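You operate a simulated robot arm through the tools that you are given. There is no shell and no other tool. Be economical: measure what you need, move in short steps, check, and stop when the job is done.

The job below is to be done with a simulated robot arm. You get a single attempt, and the scene is never put back.

## Task
Test the relay in the socket at its printed volts: good to the green tray, bad to the red.
Fine: the trays beside the tester; switch off before it comes out.

The check looks at the end state, three seconds after you hand in, the way a careful person would. Anything else that was tipped, shoved, dropped, spilled or broken makes it a failure.

## Robot
A 7-joint arm with a two-finger parallel gripper, fixed in place. Base frame: the origin is at the foot of the arm, x ahead of it, y to its left, z up; the work surface is at about z = 4. Readings come in mm, rad, newtons and seconds.
With the tool pointing down near the work surface it reaches from about 240 to 620 mm from the base axis. Its first joint turns from -1.152 to 1.152 rad. Payload 2.6 kg.
The TCP is the grasp point between the finger pads, 30 mm short of the fingertips. In the tool frame z runs along the fingers and y along their closing line. Largest opening 94 mm; finger width 28, thickness 10; the body of the gripper, 50 by 96 mm, starts 55 mm behind the TCP.
Orientation is that of the tool frame in the base frame, as [roll, pitch, yaw] about the fixed x, y, z axes, in that order (R = Rz(yaw) Ry(pitch) Rx(roll)). With the fingers straight down and closing along the base's y, the tool's x points along the base's -x, its y along +y and its z along -z.

## Interface
- The arm moves only by the tool send_rows. Its argument "commands" is a list of rows, each a list of 7 numbers: the shift along the base's x, y, z in mm, then the turn, a rotation vector about the base's x, y, z in rad, then the opening, from 0 (shut) to 1 (fully open). In form: [[dx, dy, dz, ax, ay, az, gripper], ...]. A call has 1 to 12 rows; each row is the pose to reach, as a shift and turn from the pose commanded when the call began. Each row takes 0.2 s and may step no farther than 50 mm and 0.15 rad from the row before; otherwise, or with a gripper value out of range, the whole call is refused. Where a pose cannot be reached the arm comes as near as it can. A force on the tool above 40 N (or 10 N above the force at the start of the call, whichever is more), or a blocked arm, ends the call early, and 0.2 s more pass. Each finger travels about 72 mm/s and halts on what it meets, pressing with about 44 N; the grip force reading is that of the motor and also rises with nothing between the fingers. The clock runs only during rows and for 0.2 s after the last one: add rows that repeat a pose to give the fingers time. It gives the time, the measured TCP pose, the force on the tool (base axes), the opening and the grip force at its end, in the units of the frame above (readings bear some noise), and new pictures: "pictures" is both (left out), scene, wrist or none.
- Cameras (640 x 400 px; columns grow to the right, rows downward): "scene" is fixed at [35.6, 428.3, 575.4]; the picture's right is [-0.78, -0.63, 0.00], its down [-0.28, 0.35, -0.90] and it looks along [0.56, -0.70, -0.44] (base axes); focal length 330 px, centre (320, 200). "wrist" rides on the gripper at [-37, 0, -58] in the tool frame; the picture's right is [0.00, -1.00, 0.00], its down [0.97, 0.00, -0.24] and it looks along [0.24, 0.00, 0.97] (tool axes); focal length 218 px, centre (320, 200). There is no depth. A picture from a camera that has moved, and an enlarged one, comes with that camera's place and axes in the base frame and with its lens.
- zoom(camera, box): a new picture of the part [left, top, right, bottom] of that camera's present view, enlarged. It takes no simulated time.
- job_done(): hands the job in; it is judged then, once.

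Go step by step. Nothing tells you positions but the pictures and the camera data: compare them with the known pose of the tool, close in by small moves and look again before you grip or let go. The budget is 120 turns and 150 pictures, counting those below and the enlarged ones. Unless the task says otherwise, let go and move clear before handing in, and close with one line.

The tools are called by a JSON object that holds its "fn" and its "kwargs". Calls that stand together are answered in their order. send_rows: Moves the arm, as the interface text tells. Its arguments: {"type":"object","properties":{"commands":{"type":"array","items":{"type":"array","items":{"type":"number"}}},"pictures":{"type":"string","enum":["both","scene","wrist","none"]}},"required":["commands"]} The other tools are called the same way: zoom (camera, box) takes an enlarged picture of a part of a camera's view; job_done () hands the job in.

At the start:

```text
t: 0.0
ee_pos: [387.8, -177.4, 335.3]
orientation: [3.141, 0.0, 3.141]
contact_force: [-1.2, 0.4, 1.0]
width: 94.0
finger_force: 0.0
```

scene: 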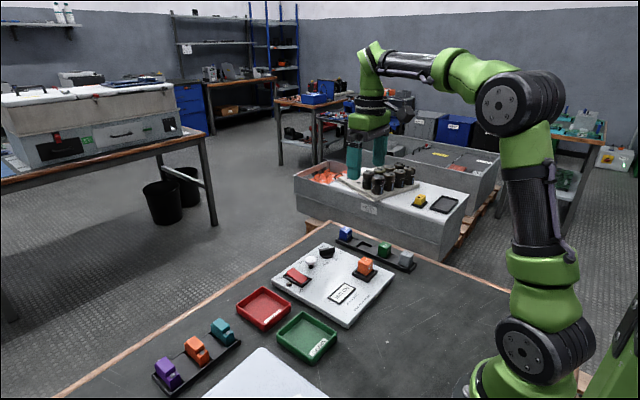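
wrist: 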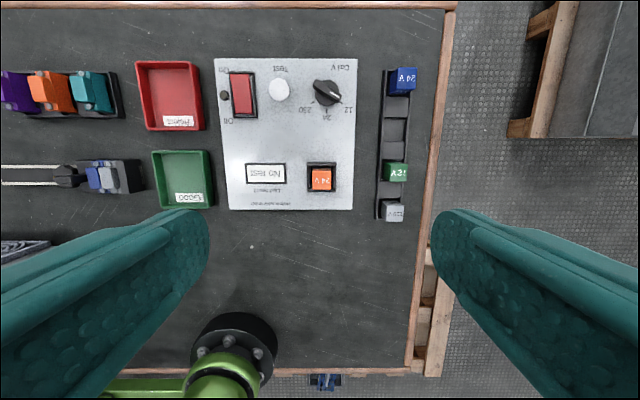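

The wrist view shows the tester: power switch, test button, volt dial and a display, with an orange relay in the socket and the red and green trays to the left. I'll zoom in to read the labels.

{"fn": "zoom", "kwargs": {"camera": "wrist", "box": [210, 50, 370, 150]}}

{"fn": "zoom", "kwargs": {"camera": "wrist", "box": [210, 130, 370, 230]}}

{"fn": "zoom", "kwargs": {"camera": "scene", "box": [220, 220, 420, 345]}}

```text
4.00 times, centred on (290, 100) of wrist
camera zoom: at [424.9, -175.6, 392.1], right [0.0, -1.0, 0.0], down [-0.97, 0.0, 0.24], along [-0.24, 0.0, -0.97], focal length 873 px, centre (440, 600)
```

zoom: 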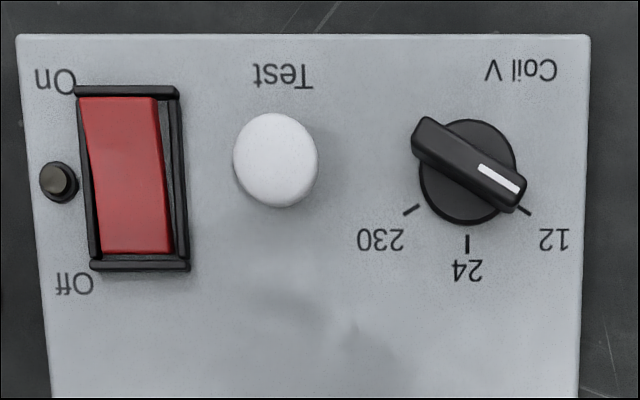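

```text
4.00 times, centred on (290, 180) of wrist
camera zoom: at [424.9, -175.6, 392.1], right [0.0, -1.0, 0.0], down [-0.97, 0.0, 0.24], along [-0.24, 0.0, -0.97], focal length 873 px, centre (440, 280)
```

zoom: 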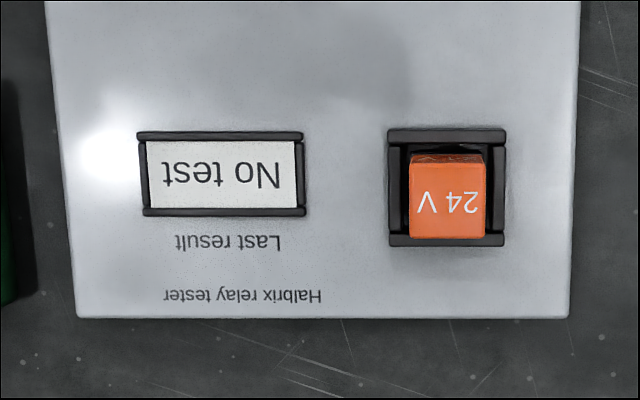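

```text
3.20 times, centred on (320, 282) of scene
camera zoom: at [35.6, 428.3, 575.4], right [-0.78, -0.63, 0.0], down [-0.28, 0.35, -0.9], along [0.56, -0.7, -0.44], focal length 1055 px, centre (320, -64)
```

zoom: 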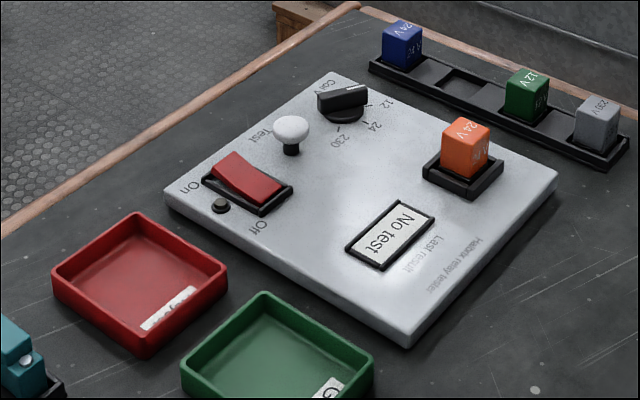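

The relay is marked 24 V, the dial is on 12 and the tester looks off (lamp dark, no test yet). I put the knob near (505, -186), with its bar 60° off the 24 mark. I'll move above it with the tool turned +60° and look again.

{"fn": "send_rows", "kwargs": {"commands": [[15, -1, -20, 0, 0, 0.131, 0.9], [30, -2, -45, 0, 0, 0.262, 0.8], [45, -3, -70, 0, 0, 0.393, 0.7], [60, -4, -95, 0, 0, 0.524, 0.6], [75, -5, -120, 0, 0, 0.655, 0.5], [90, -7, -145, 0, 0, 0.785, 0.5], [104, -8, -170, 0, 0, 0.916, 0.5], [117, -9, -190, 0, 0, 1.047, 0.5], [117, -9, -190, 0, 0, 1.047, 0.5]]}}

```text
t: 2.0
ee_pos: [504.5, -184.7, 143.9]
orientation: [3.141, 0.001, -2.09]
contact_force: [0.6, 0.1, 0.7]
width: 46.9
finger_force: 0.1
camera wrist: at [523.4, -151.9, 202.1], right [0.87, -0.5, 0.0], down [-0.48, -0.84, 0.24], along [-0.12, -0.21, -0.97], focal length 218 px, centre (320, 200)
```

scene: 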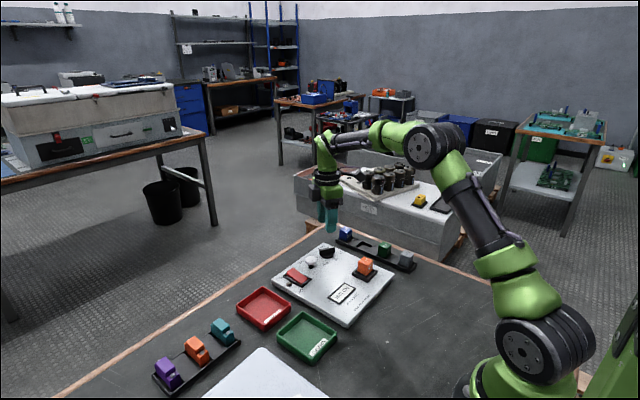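
wrist: 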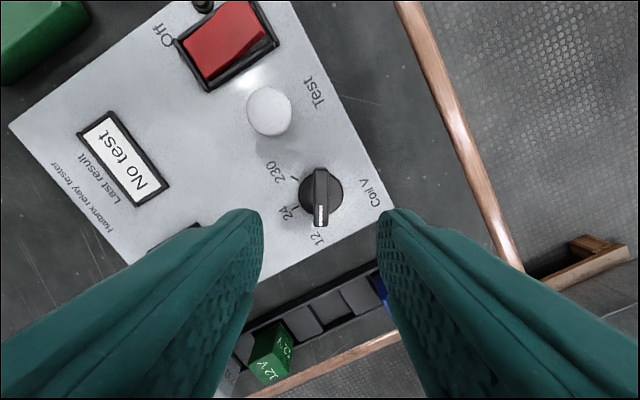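

The bar lines up with the tool and sits about 2 mm further along tool x. I'll shift over it and lower the tips to about z = 55, then check from the side.

{"fn": "send_rows", "kwargs": {"commands": [[-1, -2, -20, 0, 0, 0, 0.4], [-1, -2, -40, 0, 0, 0, 0.4], [-1, -2, -58, 0, 0, 0, 0.4], [-1, -2, -58, 0, 0, 0, 0.4]], "pictures": "wrist"}}

{"fn": "zoom", "kwargs": {"camera": "scene", "box": [280, 200, 376, 260]}}

```text
t: 3.0
ee_pos: [505.2, -187.8, 85.4]
orientation: [3.141, 0.001, -2.095]
contact_force: [-0.4, -0.6, 0.1]
width: 37.6
finger_force: 0.1
camera wrist: at [522.4, -154.2, 143.7], right [0.87, -0.5, 0.0], down [-0.48, -0.84, 0.24], along [-0.12, -0.21, -0.97], focal length 218 px, centre (320, 200)
```

wrist: 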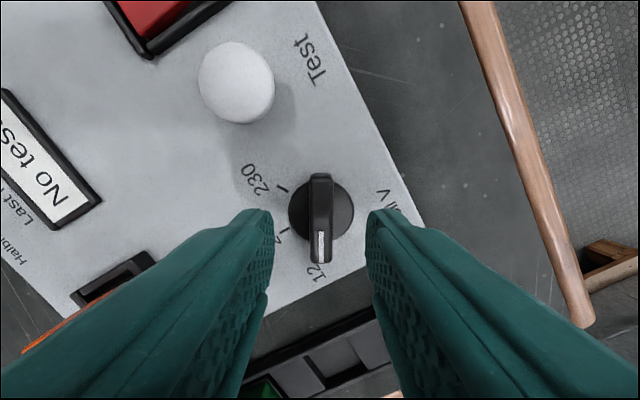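

```text
6.67 times, centred on (328, 230) of scene
camera zoom: at [35.6, 428.3, 575.4], right [-0.78, -0.63, 0.0], down [-0.28, 0.35, -0.9], along [0.56, -0.7, -0.44], focal length 2198 px, centre (267, 0)
```

zoom: 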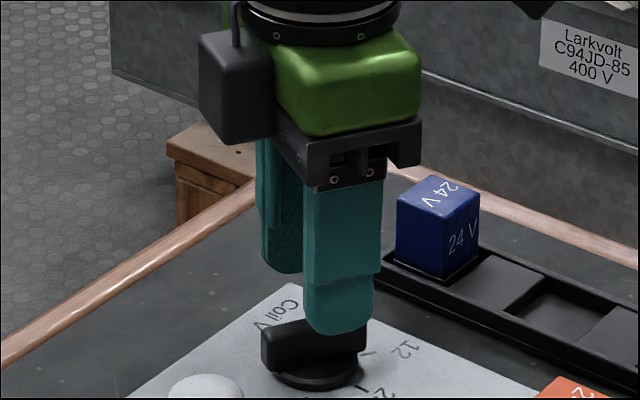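

Two views put the bar's top at about z = 38, centred under the tool. I'll lower the tips to about z = 26 and close on the bar.

{"fn": "send_rows", "kwargs": {"commands": [[0, 1, -15, 0, 0, 0, 0.4], [0, 1, -29, 0, 0, 0, 0.4], [0, 1, -29, 0, 0, 0, 0.4], [0, 1, -29, 0, 0, 0, 0.2], [0, 1, -29, 0, 0, 0, 0.1], [0, 1, -29, 0, 0, 0, 0.05], [0, 1, -29, 0, 0, 0, 0.05]], "pictures": "wrist"}}

{"fn": "zoom", "kwargs": {"camera": "scene", "box": [280, 200, 376, 260]}}

```text
t: 4.6
ee_pos: [506.2, -186.8, 57.6]
orientation: [-3.139, 0.0, -2.093]
contact_force: [12.5, -4.2, -7.6]
width: 11.6
finger_force: 45.3
camera wrist: at [523.2, -153.5, 114.8], right [0.87, -0.5, 0.0], down [-0.48, -0.84, 0.24], along [-0.12, -0.21, -0.97], focal length 218 px, centre (320, 200)
```

wrist: 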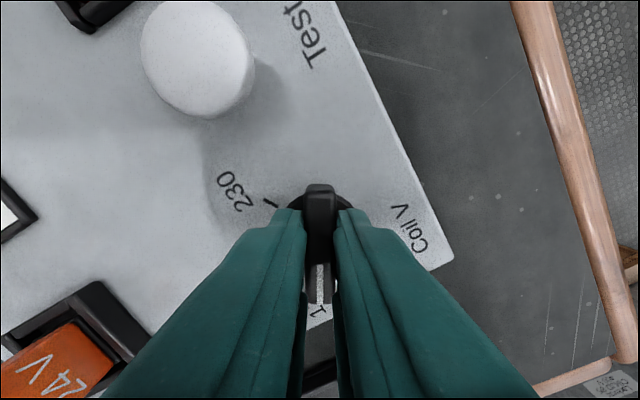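

```text
6.67 times, centred on (328, 230) of scene
camera zoom: at [35.6, 428.3, 575.4], right [-0.78, -0.63, 0.0], down [-0.28, 0.35, -0.9], along [0.56, -0.7, -0.44], focal length 2198 px, centre (267, 0)
```

zoom: 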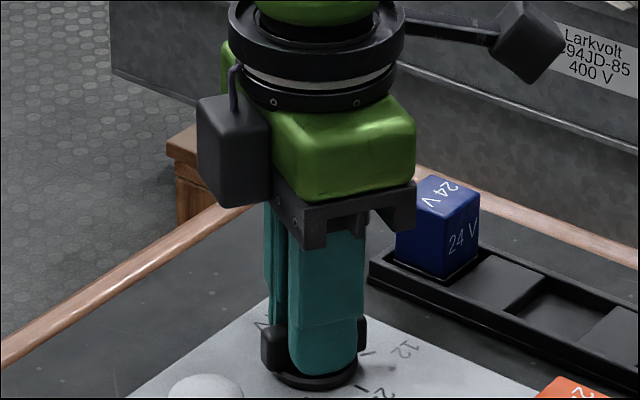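

The bar is gripped firmly at 11.6 mm. I'll now turn it -60° from 12 to 24, with a small shift to ease the side force.

{"fn": "send_rows", "kwargs": {"commands": [[0.8, -0.5, 0, 0, 0, -0.13, 0.05], [0.8, -0.5, 0, 0, 0, -0.26, 0.05], [0.8, -0.5, 0, 0, 0, -0.39, 0.05], [0.8, -0.5, 0, 0, 0, -0.52, 0.05], [0.8, -0.5, 0, 0, 0, -0.65, 0.05], [0.8, -0.5, 0, 0, 0, -0.78, 0.05], [0.8, -0.5, 0, 0, 0, -0.91, 0.05], [0.8, -0.5, 0, 0, 0, -1.047, 0.05], [0.8, -0.5, 0, 0, 0, -1.047, 0.05]], "pictures": "wrist"}}

{"fn": "zoom", "kwargs": {"camera": "scene", "box": [280, 200, 376, 260]}}

```text
t: 6.6
ee_pos: [505.4, -189.0, 56.6]
orientation: [-3.139, 0.002, 3.141]
contact_force: [22.4, -5.1, -16.3]
width: 11.7
finger_force: 44.2
camera wrist: at [542.1, -186.2, 114.9], right [0.0, -1.0, 0.0], down [-0.97, 0.0, 0.24], along [-0.24, 0.0, -0.97], focal length 218 px, centre (320, 200)
```

wrist: 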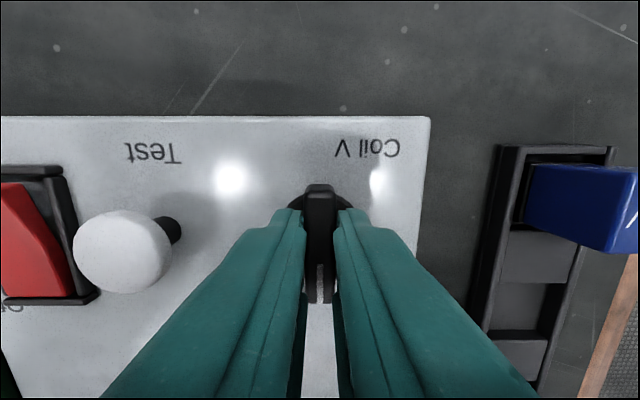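

```text
6.67 times, centred on (328, 230) of scene
camera zoom: at [35.7, 428.2, 575.4], right [-0.78, -0.63, 0.0], down [-0.28, 0.35, -0.9], along [0.56, -0.7, -0.44], focal length 2198 px, centre (267, 0)
```

zoom: 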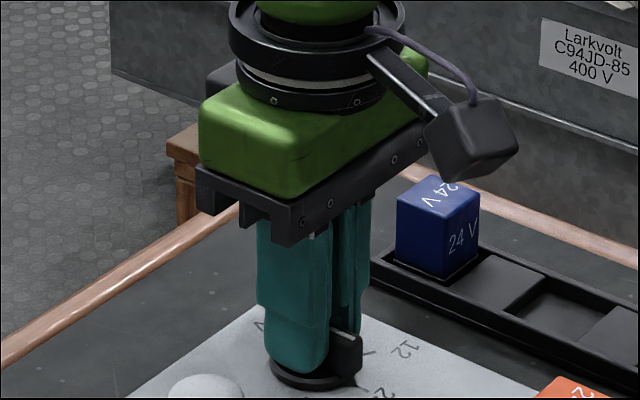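

The knob now points straight at 24. I'll open the fingers, rise, and check the dial.

{"fn": "send_rows", "kwargs": {"commands": [[0, 0, 0, 0, 0, 0, 0.25], [0, 0, 0, 0, 0, 0, 0.4], [0, 0, 0, 0, 0, 0, 0.4], [0, 0, 30, 0, 0, 0, 0.4], [-20, 20, 70, 0, 0, 0, 0.2], [-40, 50, 110, 0, 0, 0, 0], [-60, 80, 110, 0, 0, 0, 0], [-60, 80, 110, 0, 0, 0, 0]]}}

{"fn": "zoom", "kwargs": {"camera": "scene", "box": [250, 230, 410, 330]}}

```text
refused: row 6 steps farther than a row can; nothing moved
```

```text
4.00 times, centred on (330, 280) of scene
camera zoom: at [35.7, 428.2, 575.4], right [-0.78, -0.63, 0.0], down [-0.28, 0.35, -0.9], along [0.56, -0.7, -0.44], focal length 1319 px, centre (280, -120)
```

zoom: 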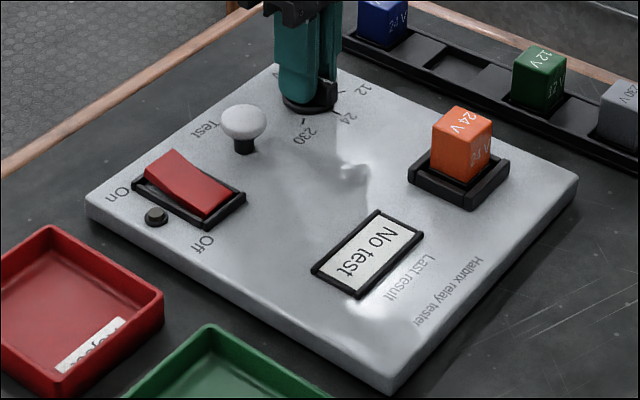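

That call was refused because one step was too large, so I'll repeat it with smaller steps.

{"fn": "send_rows", "kwargs": {"commands": [[0, 0, 0, 0, 0, 0, 0.25], [0, 0, 0, 0, 0, 0, 0.4], [0, 0, 0, 0, 0, 0, 0.4], [0, 0, 30, 0, 0, 0, 0.4], [-10, 15, 70, 0, 0, 0, 0.2], [-20, 40, 100, 0, 0, 0, 0], [-30, 70, 110, 0, 0, 0, 0], [-30, 100, 110, 0, 0, 0, 0], [-30, 100, 110, 0, 0, 0, 0]], "pictures": "wrist"}}

{"fn": "zoom", "kwargs": {"camera": "scene", "box": [250, 230, 410, 330]}}

```text
t: 8.6
ee_pos: [476.2, -85.8, 167.9]
orientation: [3.141, 0.0, 3.141]
contact_force: [0.0, 0.2, -0.6]
width: 0.0
finger_force: 32.9
camera wrist: at [511.7, -85.1, 225.4], right [0.0, -1.0, 0.0], down [-0.97, 0.0, 0.24], along [-0.24, 0.0, -0.97], focal length 218 px, centre (320, 200)
```

wrist: 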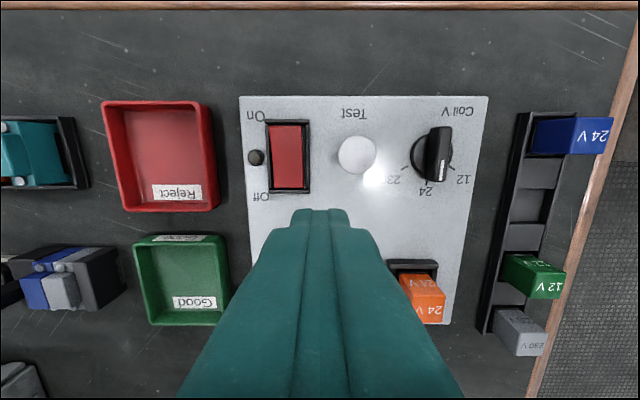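

```text
4.00 times, centred on (330, 280) of scene
camera zoom: at [35.6, 428.3, 575.4], right [-0.78, -0.63, 0.0], down [-0.28, 0.35, -0.9], along [0.56, -0.7, -0.44], focal length 1319 px, centre (280, -120)
```

zoom: 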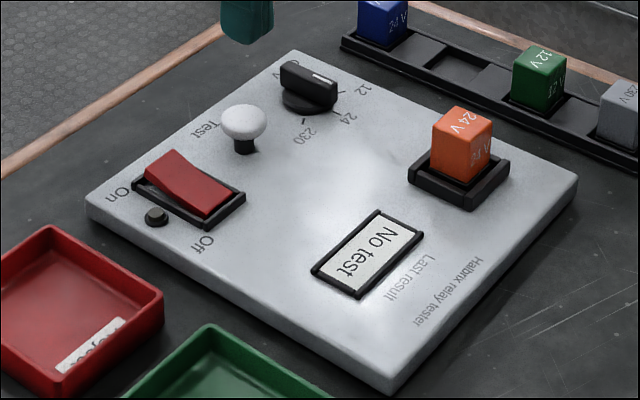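

The dial pointer is on 24 and the switch is still off. Next I'll bring the closed fingers over the On end of the rocker, at about (514, -57).

{"fn": "send_rows", "kwargs": {"commands": [[15, 10, -30, 0, 0, 0, 0], [30, 20, -60, 0, 0, 0, 0], [38, 29, -88, 0, 0, 0, 0], [38, 29, -96, 0, 0, 0, 0], [38, 29, -102, 0, 0, 0, 0], [38, 29, -106, 0, 0, 0, 0], [38, 29, -106, 0, 0, 0, 0]], "pictures": "wrist"}}

{"fn": "zoom", "kwargs": {"camera": "scene", "box": [250, 230, 410, 330]}}

```text
t: 10.2
ee_pos: [514.2, -58.0, 61.8]
orientation: [3.141, 0.004, 3.141]
contact_force: [-5.9, -0.7, 17.5]
width: 0.0
finger_force: 33.1
camera wrist: at [550.2, -56.5, 120.6], right [0.0, -1.0, 0.0], down [-0.97, 0.0, 0.24], along [-0.24, 0.0, -0.97], focal length 218 px, centre (320, 200)
```

wrist: 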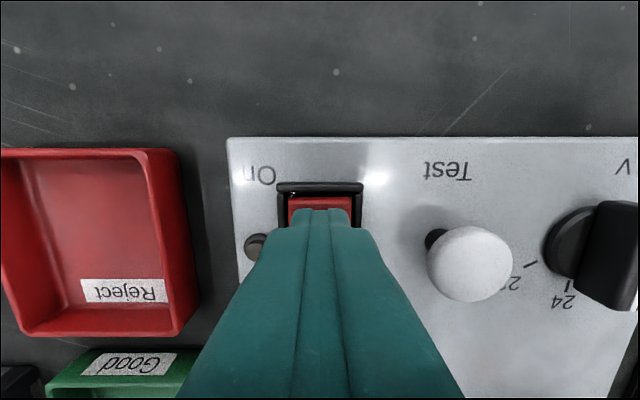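

```text
4.00 times, centred on (330, 280) of scene
camera zoom: at [35.5, 428.3, 575.4], right [-0.78, -0.63, 0.0], down [-0.28, 0.35, -0.9], along [0.56, -0.7, -0.44], focal length 1319 px, centre (280, -120)
```

zoom: 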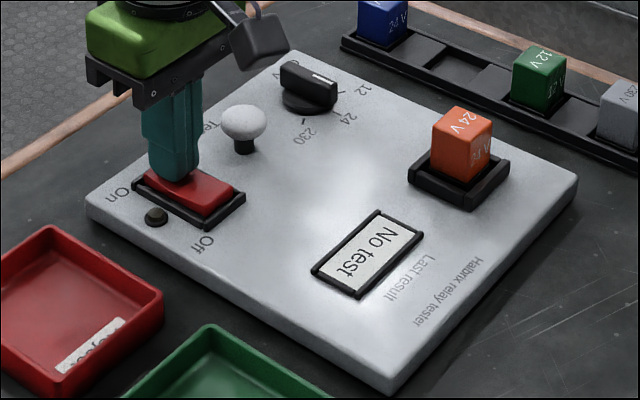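

The fingers are on the On half with about 17 N and the rocker is moving. I'll press a little further.

{"fn": "send_rows", "kwargs": {"commands": [[0, 0, -2, 0, 0, 0, 0], [0, 0, -4, 0, 0, 0, 0], [0, 0, -5, 0, 0, 0, 0]], "pictures": "none"}}

{"fn": "zoom", "kwargs": {"camera": "scene", "box": [250, 230, 410, 330]}}

```text
t: 10.7
ee_pos: [513.9, -57.3, 63.6]
orientation: [-3.14, 0.003, 3.142]
contact_force: [-0.7, 0.0, 2.6]
width: 0.0
finger_force: 33.8
stopped in row 2: the force on the tool passed its limit (the readings are from after the stop); the commanded pose is now the measured one
```

```text
4.00 times, centred on (330, 280) of scene
camera zoom: at [35.6, 428.3, 575.4], right [-0.78, -0.63, 0.0], down [-0.28, 0.35, -0.9], along [0.56, -0.7, -0.44], focal length 1319 px, centre (280, -120)
```

zoom: 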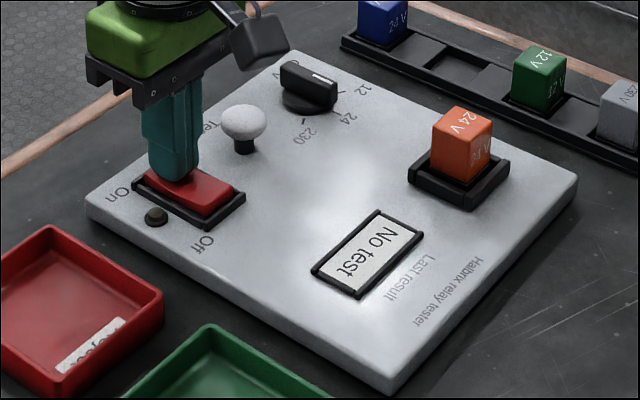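

The fingertip is flat across the pivot, so it can't push the rocker over. I'll lift, tilt the tool so its outer edge leads, and press nearer the On end.

{"fn": "send_rows", "kwargs": {"commands": [[0, 0, 8, 0, 0, 0, 0], [1, 0, 8, 0, 0.13, 0, 0], [4, 0, 8, 0, 0.25, 0, 0], [4, 0, 4, 0, 0.25, 0, 0], [4, 0, 1, 0, 0.25, 0, 0], [4, 0, -2, 0, 0.25, 0, 0], [4, 0, -5, 0, 0.25, 0, 0], [4, 0, -8, 0, 0.25, 0, 0]], "pictures": "wrist"}}

{"fn": "zoom", "kwargs": {"camera": "scene", "box": [250, 230, 410, 330]}}

```text
t: 12.4
ee_pos: [519.2, -58.6, 60.5]
orientation: [-3.141, -0.239, 3.135]
contact_force: [-0.8, -0.2, 4.2]
width: 0.0
finger_force: 33.0
stopped in row 8: the force on the tool passed its limit (the readings are from after the stop); the commanded pose is now the measured one
camera wrist: at [568.8, -56.6, 108.0], right [0.0, -1.0, 0.0], down [-0.89, 0.0, 0.46], along [-0.46, 0.0, -0.89], focal length 218 px, centre (320, 200)
```

wrist: 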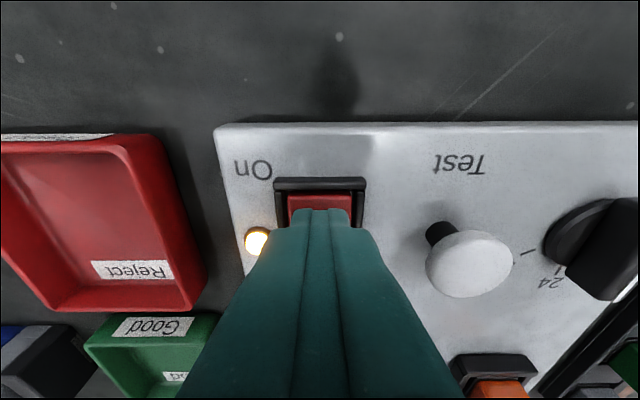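

```text
4.00 times, centred on (330, 280) of scene
camera zoom: at [35.6, 428.3, 575.4], right [-0.78, -0.63, 0.0], down [-0.28, 0.35, -0.9], along [0.56, -0.7, -0.44], focal length 1319 px, centre (280, -120)
```

zoom: 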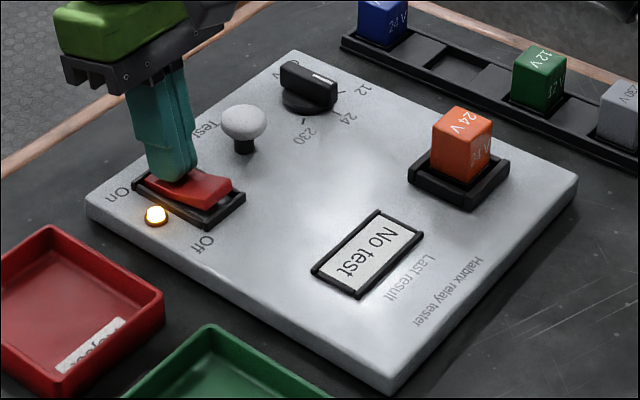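

The lamp is lit, so the tester is on. I'll lift, straighten the tool and go over the Test button at about (505, -115).

{"fn": "send_rows", "kwargs": {"commands": [[0, 0, 25, 0, 0, 0, 0], [-5, -15, 45, 0, -0.13, 0, 0], [-14, -40, 45, 0, -0.24, 0, 0], [-14, -57, 40, 0, -0.24, 0, 0], [-14, -57, 40, 0, -0.24, 0, 0]]}}

{"fn": "zoom", "kwargs": {"camera": "scene", "box": [250, 230, 410, 330]}}

```text
t: 13.7
ee_pos: [506.2, -115.7, 100.6]
orientation: [3.141, 0.003, 3.138]
contact_force: [0.4, -0.3, 0.4]
width: 0.0
finger_force: 33.2
camera wrist: at [542.0, -113.5, 157.7], right [0.0, -1.0, 0.0], down [-0.97, 0.0, 0.24], along [-0.24, 0.0, -0.97], focal length 218 px, centre (320, 200)
```

scene: 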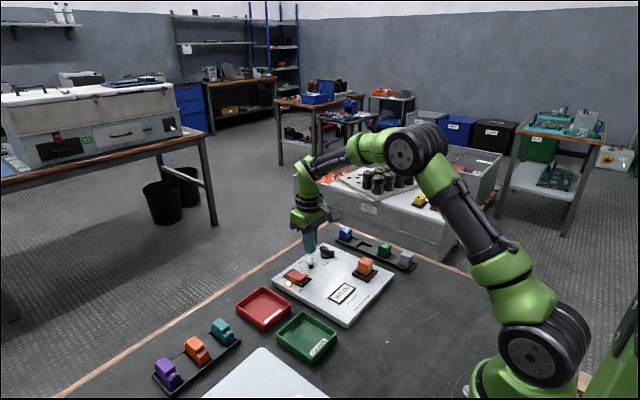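
wrist: 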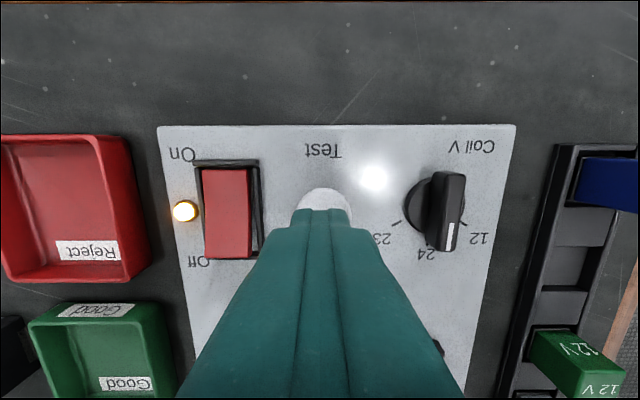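

```text
4.00 times, centred on (330, 280) of scene
camera zoom: at [35.6, 428.3, 575.4], right [-0.78, -0.63, 0.0], down [-0.28, 0.35, -0.9], along [0.56, -0.7, -0.44], focal length 1319 px, centre (280, -120)
```

zoom: 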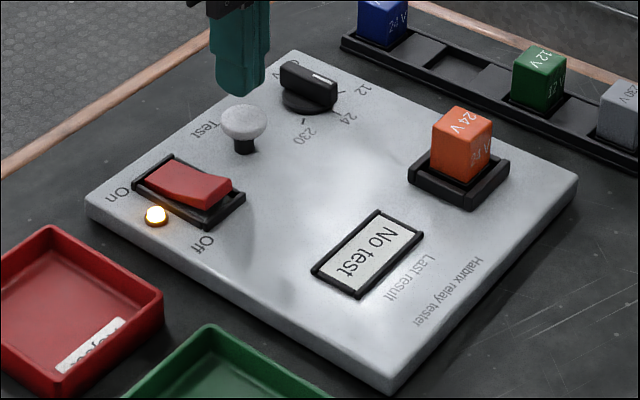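

The fingers are over the button and the rocker is in On with the lamp lit. I'll press down in small steps.

{"fn": "send_rows", "kwargs": {"commands": [[0, 0, -15, 0, 0, 0, 0], [0, 0, -22, 0, 0, 0, 0], [0, 0, -26, 0, 0, 0, 0], [0, 0, -30, 0, 0, 0, 0], [0, 0, -33, 0, 0, 0, 0], [0, 0, -36, 0, 0, 0, 0]], "pictures": "none"}}

{"fn": "zoom", "kwargs": {"camera": "scene", "box": [250, 230, 410, 330]}}

```text
t: 15.1
ee_pos: [505.3, -115.0, 63.0]
orientation: [3.141, 0.001, 3.14]
contact_force: [-0.8, -2.5, 5.3]
width: 0.0
finger_force: 32.9
```

```text
4.00 times, centred on (330, 280) of scene
camera zoom: at [35.5, 428.3, 575.4], right [-0.78, -0.63, 0.0], down [-0.28, 0.35, -0.9], along [0.56, -0.7, -0.44], focal length 1319 px, centre (280, -120)
```

zoom: 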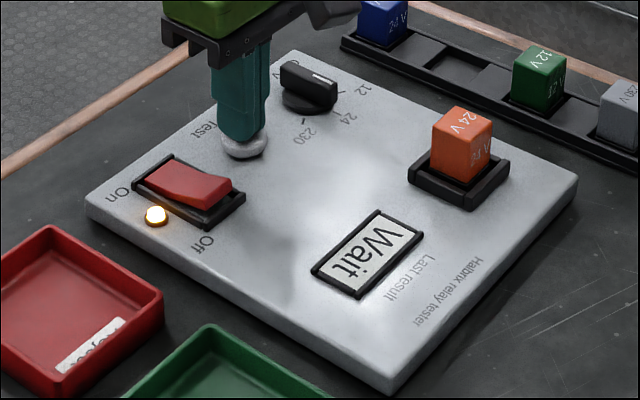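

The display shows "Wait", so the test has started. I'll keep the button pressed for two seconds and look again.

{"fn": "send_rows", "kwargs": {"commands": [[0, 0, 0, 0, 0, 0, 0], [0, 0, 0, 0, 0, 0, 0], [0, 0, 0, 0, 0, 0, 0], [0, 0, 0, 0, 0, 0, 0], [0, 0, 0, 0, 0, 0, 0], [0, 0, 0, 0, 0, 0, 0], [0, 0, 0, 0, 0, 0, 0], [0, 0, 0, 0, 0, 0, 0], [0, 0, 0, 0, 0, 0, 0], [0, 0, 0, 0, 0, 0, 0]], "pictures": "none"}}

{"fn": "zoom", "kwargs": {"camera": "scene", "box": [250, 230, 410, 330]}}

```text
t: 17.2
ee_pos: [505.5, -114.0, 63.6]
orientation: [3.139, 0.002, 3.139]
contact_force: [-0.4, -2.3, 6.1]
width: 0.0
finger_force: 33.3
```

```text
4.00 times, centred on (330, 280) of scene
camera zoom: at [35.5, 428.3, 575.4], right [-0.78, -0.63, 0.0], down [-0.28, 0.35, -0.9], along [0.56, -0.7, -0.44], focal length 1319 px, centre (280, -120)
```

zoom: 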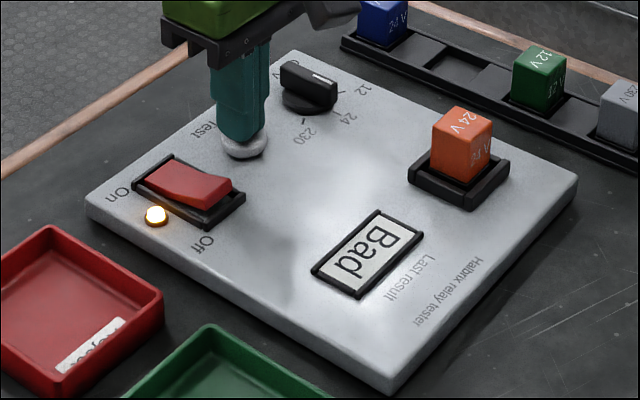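

The result is "Bad", so the relay goes to the red tray. Before that I'll switch off: lift, tilt the other way and press the Off end of the rocker.

{"fn": "send_rows", "kwargs": {"commands": [[0, 0, 25, 0, 0, 0, 0], [-5, 12, 45, 0, -0.05, 0, 0], [-12, 35, 45, 0, -0.15, 0, 0], [-20, 56, 40, 0, -0.25, 0, 0], [-20, 56, 20, 0, -0.25, 0, 0], [-20, 56, 20, 0, -0.25, 0, 0]], "pictures": "wrist"}}

{"fn": "zoom", "kwargs": {"camera": "scene", "box": [250, 230, 410, 330]}}

```text
t: 18.6
ee_pos: [486.1, -58.5, 85.5]
orientation: [3.139, 0.251, 3.137]
contact_force: [-0.3, -0.7, 1.1]
width: 0.0
finger_force: 32.9
camera wrist: at [506.2, -57.2, 149.4], right [0.0, -1.0, 0.0], down [-1.0, 0.0, -0.01], along [0.01, 0.0, -1.0], focal length 218 px, centre (320, 200)
```

wrist: 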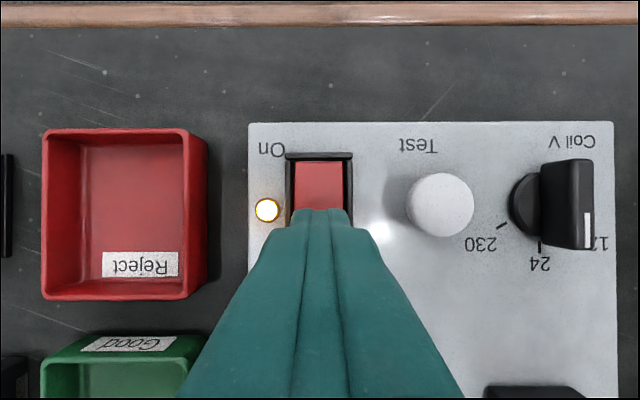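

```text
4.00 times, centred on (330, 280) of scene
camera zoom: at [35.6, 428.3, 575.4], right [-0.78, -0.63, 0.0], down [-0.28, 0.35, -0.9], along [0.56, -0.7, -0.44], focal length 1319 px, centre (280, -120)
```

zoom: 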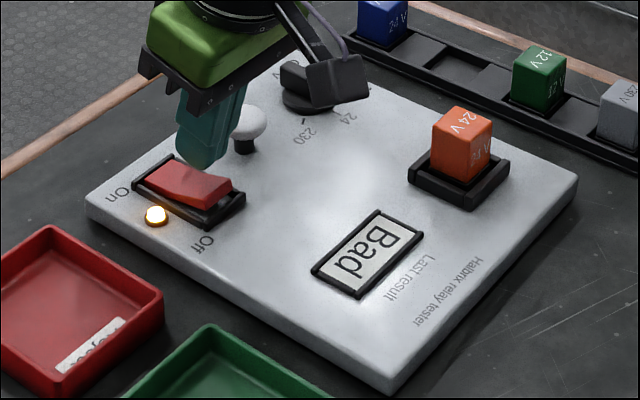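

The tilted tip is above the Off end. I'll press down now.

{"fn": "send_rows", "kwargs": {"commands": [[0, 0, -10, 0, 0, 0, 0], [0, 0, -15, 0, 0, 0, 0], [0, 0, -19, 0, 0, 0, 0], [0, 0, -22, 0, 0, 0, 0], [0, 0, -25, 0, 0, 0, 0], [0, 0, -27, 0, 0, 0, 0]], "pictures": "none"}}

{"fn": "zoom", "kwargs": {"camera": "scene", "box": [250, 230, 410, 330]}}

```text
t: 20.0
ee_pos: [485.9, -58.4, 59.9]
orientation: [3.14, 0.251, 3.137]
contact_force: [-2.7, -0.1, 3.5]
width: 0.0
finger_force: 33.1
stopped in row 6: the force on the tool passed its limit (the readings are from after the stop); the commanded pose is now the measured one
```

```text
4.00 times, centred on (330, 280) of scene
camera zoom: at [35.6, 428.3, 575.4], right [-0.78, -0.63, 0.0], down [-0.28, 0.35, -0.9], along [0.56, -0.7, -0.44], focal length 1319 px, centre (280, -120)
```

zoom: 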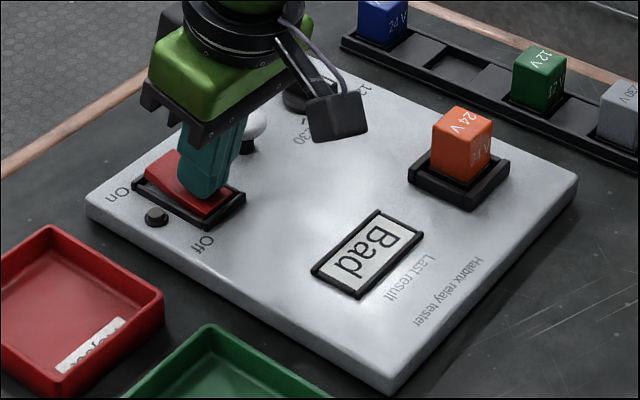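

The lamp is out, so the tester is off. Next I'll lift, straighten the tool and move above the relay at about (375, -179) with the fingers opening.

{"fn": "send_rows", "kwargs": {"commands": [[0, 0, 45, 0, 0, 0, 0], [0, 0, 85, 0, 0.12, 0, 0], [-20, -24, 105, 0, 0.25, 0, 0.1], [-45, -50, 105, 0, 0.25, 0, 0.3], [-70, -76, 105, 0, 0.25, 0, 0.5], [-95, -102, 105, 0, 0.25, 0, 0.7], [-111, -121, 105, 0, 0.25, 0, 0.7], [-111, -121, 105, 0, 0.25, 0, 0.7]]}}

{"fn": "zoom", "kwargs": {"camera": "scene", "box": [250, 230, 410, 330]}}

```text
t: 21.8
ee_pos: [373.9, -180.0, 163.3]
orientation: [3.14, 0.002, 3.136]
contact_force: [-0.7, 0.8, 0.0]
width: 65.7
finger_force: 0.1
camera wrist: at [410.4, -179.6, 223.2], right [-0.01, -1.0, 0.0], down [-0.97, 0.01, 0.24], along [-0.24, 0.0, -0.97], focal length 218 px, centre (320, 200)
```

scene: 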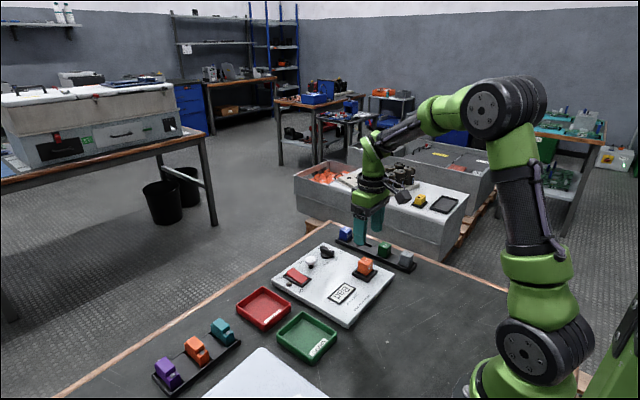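
wrist: 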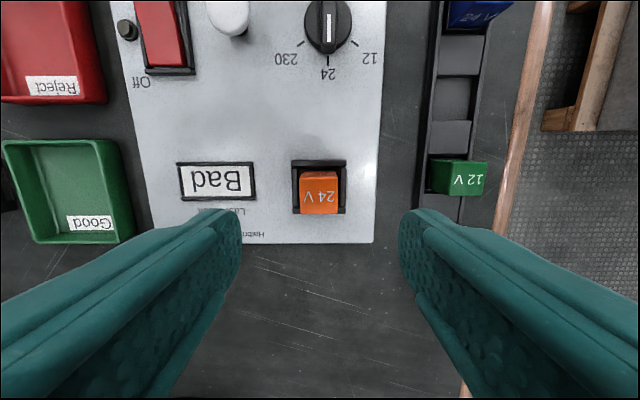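

```text
4.00 times, centred on (330, 280) of scene
camera zoom: at [35.6, 428.3, 575.4], right [-0.78, -0.63, 0.0], down [-0.28, 0.35, -0.9], along [0.56, -0.7, -0.44], focal length 1319 px, centre (280, -120)
```

zoom: 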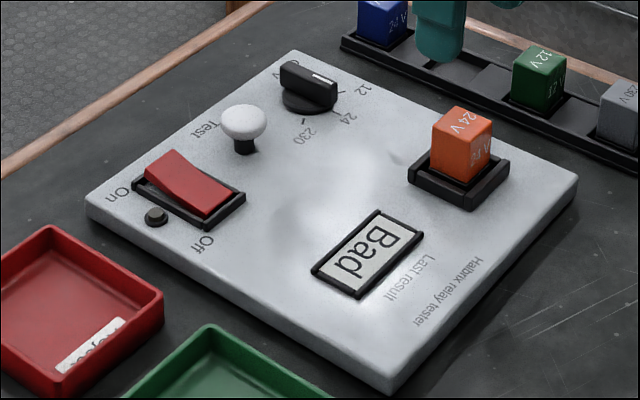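

The dial reads 24, the lamp is out, and "Bad" is still displayed. The relay's top is at about (375, -179, 56), so I'll come down around it and check from the side before gripping.

{"fn": "send_rows", "kwargs": {"commands": [[1, 1, -30, 0, 0, 0.004, 0.5], [1, 1, -60, 0, 0, 0.004, 0.5], [1, 1, -80, 0, 0, 0.004, 0.5], [1, 1, -92, 0, 0, 0.004, 0.5], [1, 1, -92, 0, 0, 0.004, 0.5]], "pictures": "wrist"}}

{"fn": "zoom", "kwargs": {"camera": "scene", "box": [320, 220, 416, 280]}}

```text
t: 23.0
ee_pos: [375.2, -179.8, 73.2]
orientation: [3.141, 0.002, 3.139]
contact_force: [-0.8, 0.7, 0.3]
width: 46.8
finger_force: 0.0
camera wrist: at [411.9, -178.0, 131.0], right [0.0, -1.0, 0.0], down [-0.97, 0.0, 0.24], along [-0.24, 0.0, -0.97], focal length 218 px, centre (320, 200)
```

wrist: 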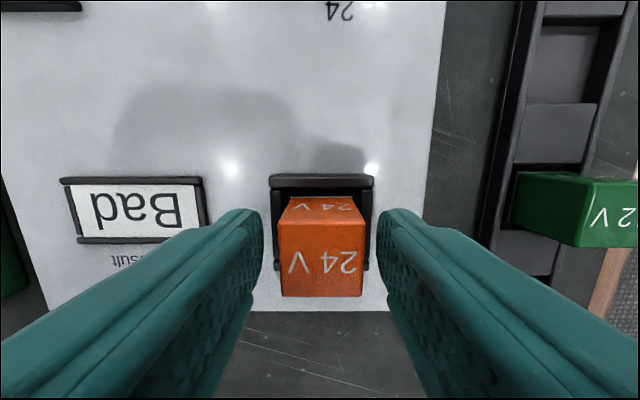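

```text
6.67 times, centred on (368, 250) of scene
camera zoom: at [35.6, 428.3, 575.4], right [-0.78, -0.63, 0.0], down [-0.28, 0.35, -0.9], along [0.56, -0.7, -0.44], focal length 2198 px, centre (0, -133)
```

zoom: 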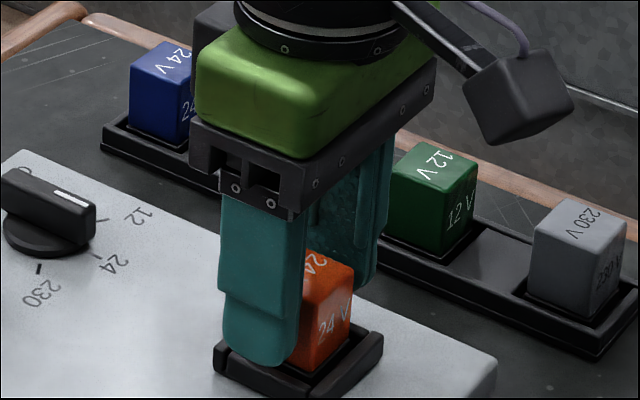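

The fingers straddle the relay evenly, with the tips at about z = 43. I'll go down 4 mm more and close.

{"fn": "send_rows", "kwargs": {"commands": [[-1, 0.5, -4, 0, 0, 0, 0.5], [-1, 0.5, -4, 0, 0, 0, 0.4], [-1, 0.5, -4, 0, 0, 0, 0.25], [-1, 0.5, -4, 0, 0, 0, 0.25], [-1, 0.5, -4, 0, 0, 0, 0.2], [-1, 0.5, -4, 0, 0, 0, 0.2]], "pictures": "wrist"}}

{"fn": "zoom", "kwargs": {"camera": "scene", "box": [320, 220, 416, 280]}}

```text
t: 24.4
ee_pos: [374.8, -178.5, 70.6]
orientation: [-3.14, 0.005, 3.139]
contact_force: [0.5, 1.5, 21.5]
width: 28.7
finger_force: 44.6
camera wrist: at [411.6, -177.5, 128.4], right [0.0, -1.0, 0.0], down [-0.97, 0.0, 0.23], along [-0.23, 0.0, -0.97], focal length 218 px, centre (320, 200)
```

wrist: 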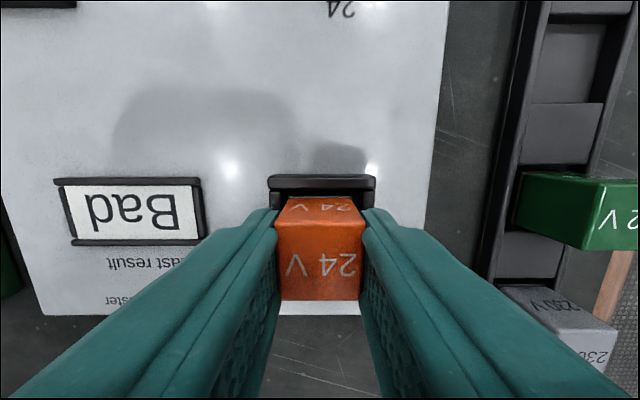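

```text
6.67 times, centred on (368, 250) of scene
camera zoom: at [35.5, 428.3, 575.4], right [-0.78, -0.63, 0.0], down [-0.28, 0.35, -0.9], along [0.56, -0.7, -0.44], focal length 2198 px, centre (0, -133)
```

zoom: 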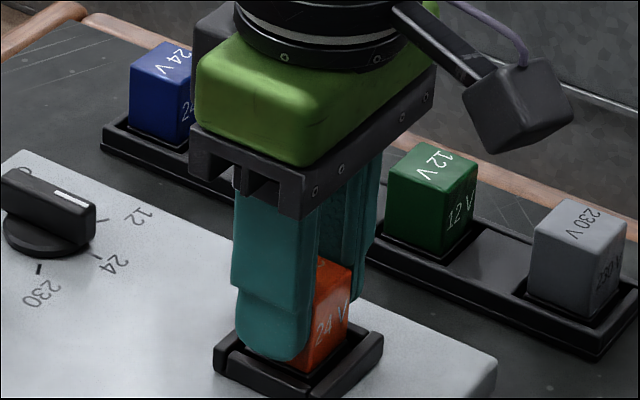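

The relay is gripped at 28.7 mm. I'll pull it straight up slowly.

{"fn": "send_rows", "kwargs": {"commands": [[0, 0, 3, 0, 0, 0, 0.2], [0, 0, 7, 0, 0, 0, 0.2], [0, 0, 14, 0, 0, 0, 0.2], [0, 0, 24, 0, 0, 0, 0.2], [0, 0, 40, 0, 0, 0, 0.2], [0, 0, 60, 0, 0, 0, 0.2]]}}

{"fn": "zoom", "kwargs": {"camera": "scene", "box": [320, 200, 416, 260]}}

```text
t: 25.8
ee_pos: [374.6, -180.0, 128.8]
orientation: [-3.141, 0.002, 3.141]
contact_force: [0.1, -0.4, -0.4]
width: 18.6
finger_force: 0.0
camera wrist: at [411.0, -177.1, 187.1], right [0.0, -1.0, 0.0], down [-0.97, 0.0, 0.24], along [-0.24, 0.0, -0.97], focal length 218 px, centre (320, 200)
```

scene: 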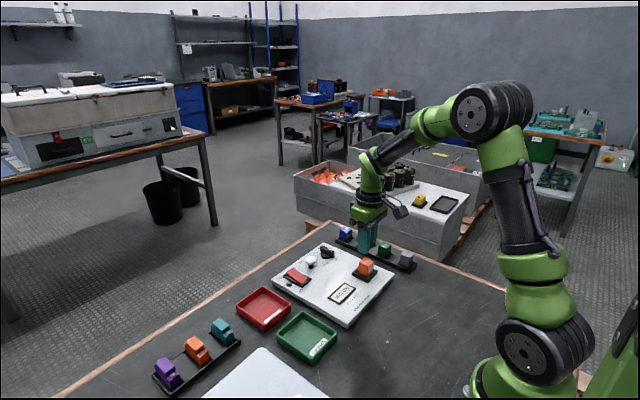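
wrist: 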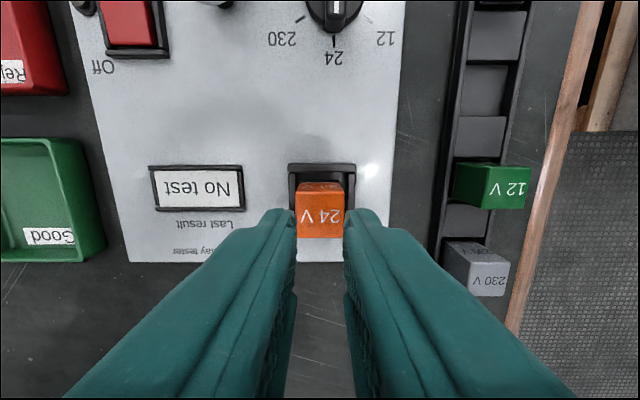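

```text
6.67 times, centred on (368, 230) of scene
camera zoom: at [35.6, 428.3, 575.4], right [-0.78, -0.63, 0.0], down [-0.28, 0.35, -0.9], along [0.56, -0.7, -0.44], focal length 2198 px, centre (0, 0)
```

zoom: 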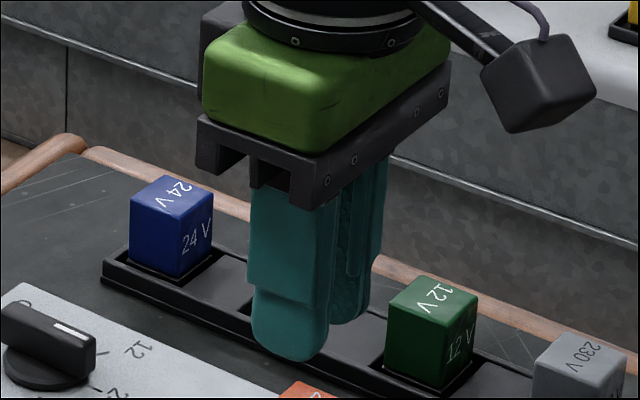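

The relay slipped out of the grip and is still in the socket. I'll look closely at how it sits before trying again.

{"fn": "zoom", "kwargs": {"camera": "scene", "box": [334, 245, 398, 285]}}

{"fn": "zoom", "kwargs": {"camera": "wrist", "box": [260, 140, 388, 220]}}

```text
10.00 times, centred on (366, 265) of scene
camera zoom: at [35.6, 428.3, 575.4], right [-0.78, -0.63, 0.0], down [-0.28, 0.35, -0.9], along [0.56, -0.7, -0.44], focal length 3298 px, centre (-140, -450)
```

zoom: 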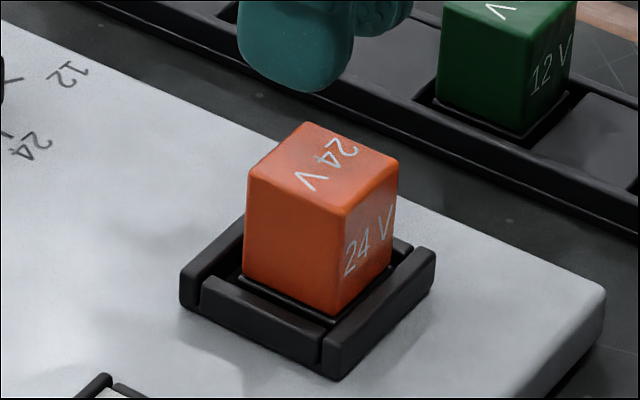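

```text
5.00 times, centred on (324, 180) of wrist
camera zoom: at [411.0, -177.1, 187.1], right [0.0, -1.0, 0.0], down [-0.97, 0.0, 0.24], along [-0.24, 0.0, -0.97], focal length 1091 px, centre (300, 300)
```

zoom: 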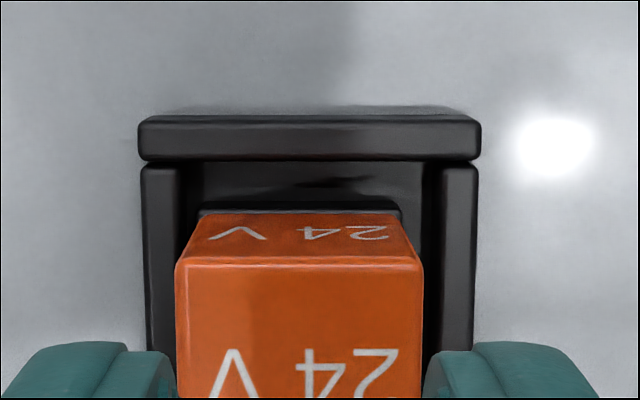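

The relay is still fully seated and upright, and the socket's side walls are low enough to grip lower. I'll open, go about 9 mm deeper and grip with the command at 0.

{"fn": "send_rows", "kwargs": {"commands": [[0, 0.5, 0, 0, 0, 0, 0.45], [0, 0.5, 0, 0, 0, 0, 0.45], [0, 0.5, -30, 0, 0, 0, 0.45], [0, 0.5, -50, 0, 0, 0, 0.45], [0, 0.5, -60, 0, 0, 0, 0.45], [0, 0.5, -64, 0, 0, 0, 0.45], [0, 0.5, -67, 0, 0, 0, 0.45], [0, 0.5, -67, 0, 0, 0, 0.45]], "pictures": "wrist"}}

{"fn": "zoom", "kwargs": {"camera": "scene", "box": [334, 245, 398, 285]}}

```text
t: 27.6
ee_pos: [374.2, -179.2, 62.4]
orientation: [3.141, 0.001, 3.14]
contact_force: [-0.2, 0.2, 0.2]
width: 42.3
finger_force: 0.0
camera wrist: at [411.1, -176.9, 120.4], right [0.0, -1.0, 0.0], down [-0.97, 0.0, 0.24], along [-0.24, 0.0, -0.97], focal length 218 px, centre (320, 200)
```

wrist: 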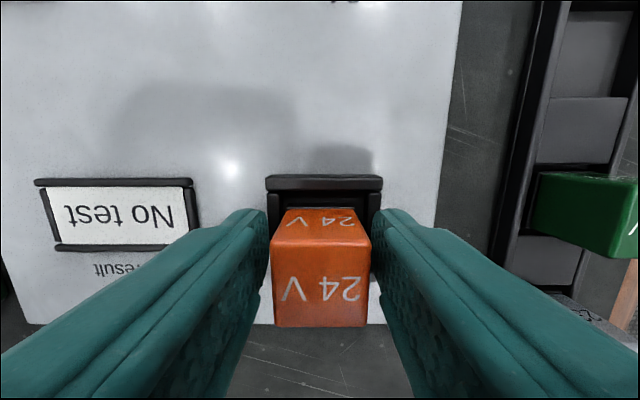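

```text
10.00 times, centred on (366, 265) of scene
camera zoom: at [35.6, 428.3, 575.4], right [-0.78, -0.63, 0.0], down [-0.28, 0.35, -0.9], along [0.56, -0.7, -0.44], focal length 3298 px, centre (-140, -450)
```

zoom: 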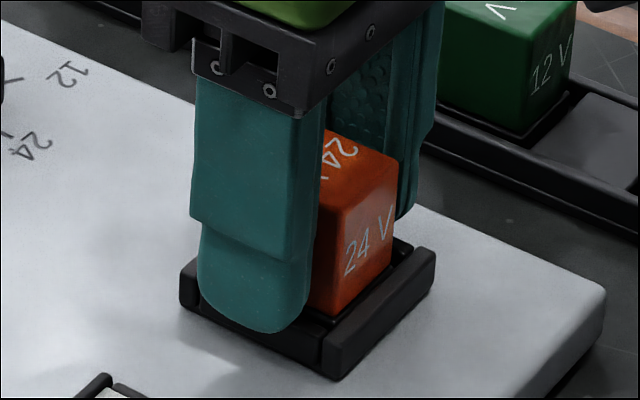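

There's no contact yet and the fingers straddle the relay deeply. The relay's centre seems about 3 mm nearer the base, so I'll shift by that and close firmly.

{"fn": "send_rows", "kwargs": {"commands": [[-3, 0.5, 0, 0, 0, 0, 0.45], [-3, 0.5, 0, 0, 0, 0, 0.3], [-3, 0.5, 0, 0, 0, 0, 0.15], [-3, 0.5, 0, 0, 0, 0, 0], [-3, 0.5, 0, 0, 0, 0, 0], [-3, 0.5, 0, 0, 0, 0, 0]], "pictures": "none"}}

{"fn": "send_rows", "kwargs": {"commands": [[0, 0, 1, 0, 0, 0, 0], [0, 0, 2, 0, 0, 0, 0], [0, 0, 3, 0, 0, 0, 0], [0, 0, 4, 0, 0, 0, 0], [0, 0, 5, 0, 0, 0, 0], [0, 0, 7, 0, 0, 0, 0]], "pictures": "wrist"}}

{"fn": "zoom", "kwargs": {"camera": "scene", "box": [334, 245, 398, 285]}}

```text
t: 29.0
ee_pos: [371.2, -178.3, 62.5]
orientation: [3.141, 0.0, 3.139]
contact_force: [-0.1, 0.1, 0.7]
width: 33.4
finger_force: 44.1
```

```text
t: 30.4
ee_pos: [373.3, -177.4, 68.7]
orientation: [-3.141, 0.003, 3.14]
contact_force: [-0.5, -0.7, -1.5]
width: 33.4
finger_force: 44.5
camera wrist: at [408.1, -176.4, 127.5], right [0.0, -1.0, 0.0], down [-0.97, 0.0, 0.24], along [-0.24, 0.0, -0.97], focal length 218 px, centre (320, 200)
```

wrist: 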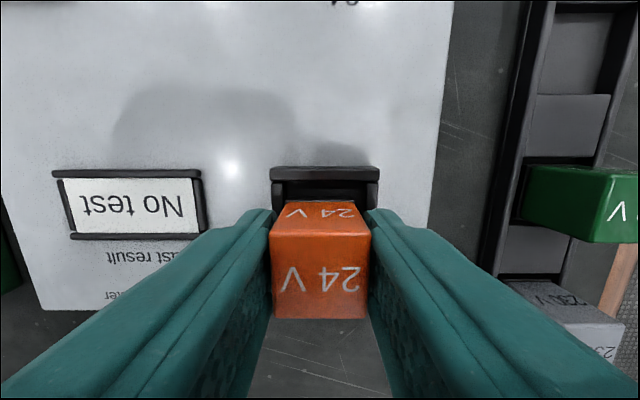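

```text
10.00 times, centred on (366, 265) of scene
camera zoom: at [35.6, 428.3, 575.4], right [-0.78, -0.63, 0.0], down [-0.28, 0.35, -0.9], along [0.56, -0.7, -0.44], focal length 3298 px, centre (-140, -450)
```

zoom: 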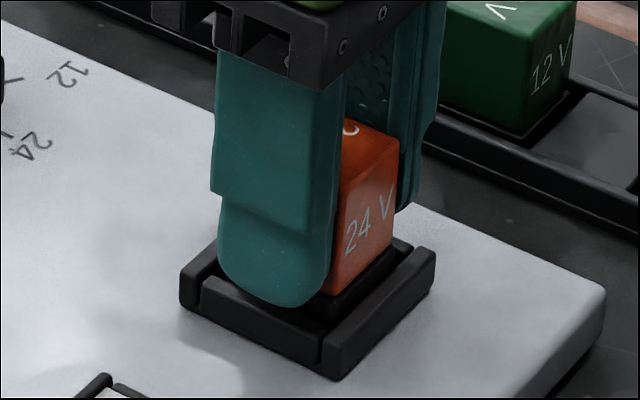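

The relay is coming out, now gripped at 33.4 mm on its full width. I'll lift it clear and look at its underside.

{"fn": "send_rows", "kwargs": {"commands": [[0, 0, 8, 0, 0, 0, 0], [0, 0, 18, 0, 0, 0, 0], [0, 0, 32, 0, 0, 0, 0], [0, 0, 50, 0, 0, 0, 0], [0, 0, 65, 0, 0, 0, 0], [0, 0, 65, 0, 0, 0, 0]], "pictures": "none"}}

{"fn": "zoom", "kwargs": {"camera": "scene", "box": [310, 210, 406, 270]}}

```text
t: 31.8
ee_pos: [371.6, -177.4, 134.6]
orientation: [3.141, 0.001, 3.14]
contact_force: [0.3, 0.0, -0.8]
width: 33.7
finger_force: 43.6
```

```text
6.67 times, centred on (358, 240) of scene
camera zoom: at [35.6, 428.3, 575.4], right [-0.78, -0.63, 0.0], down [-0.28, 0.35, -0.9], along [0.56, -0.7, -0.44], focal length 2198 px, centre (67, -67)
```

zoom: 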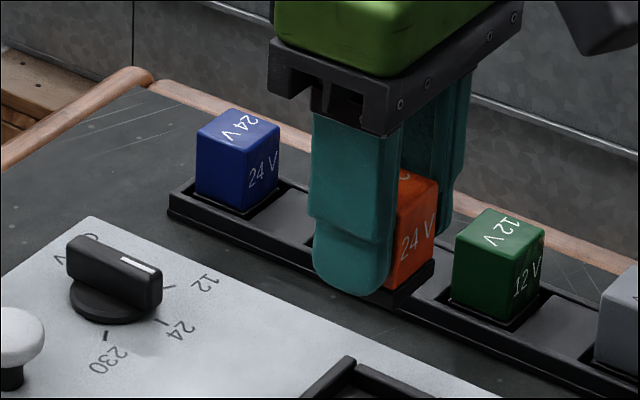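

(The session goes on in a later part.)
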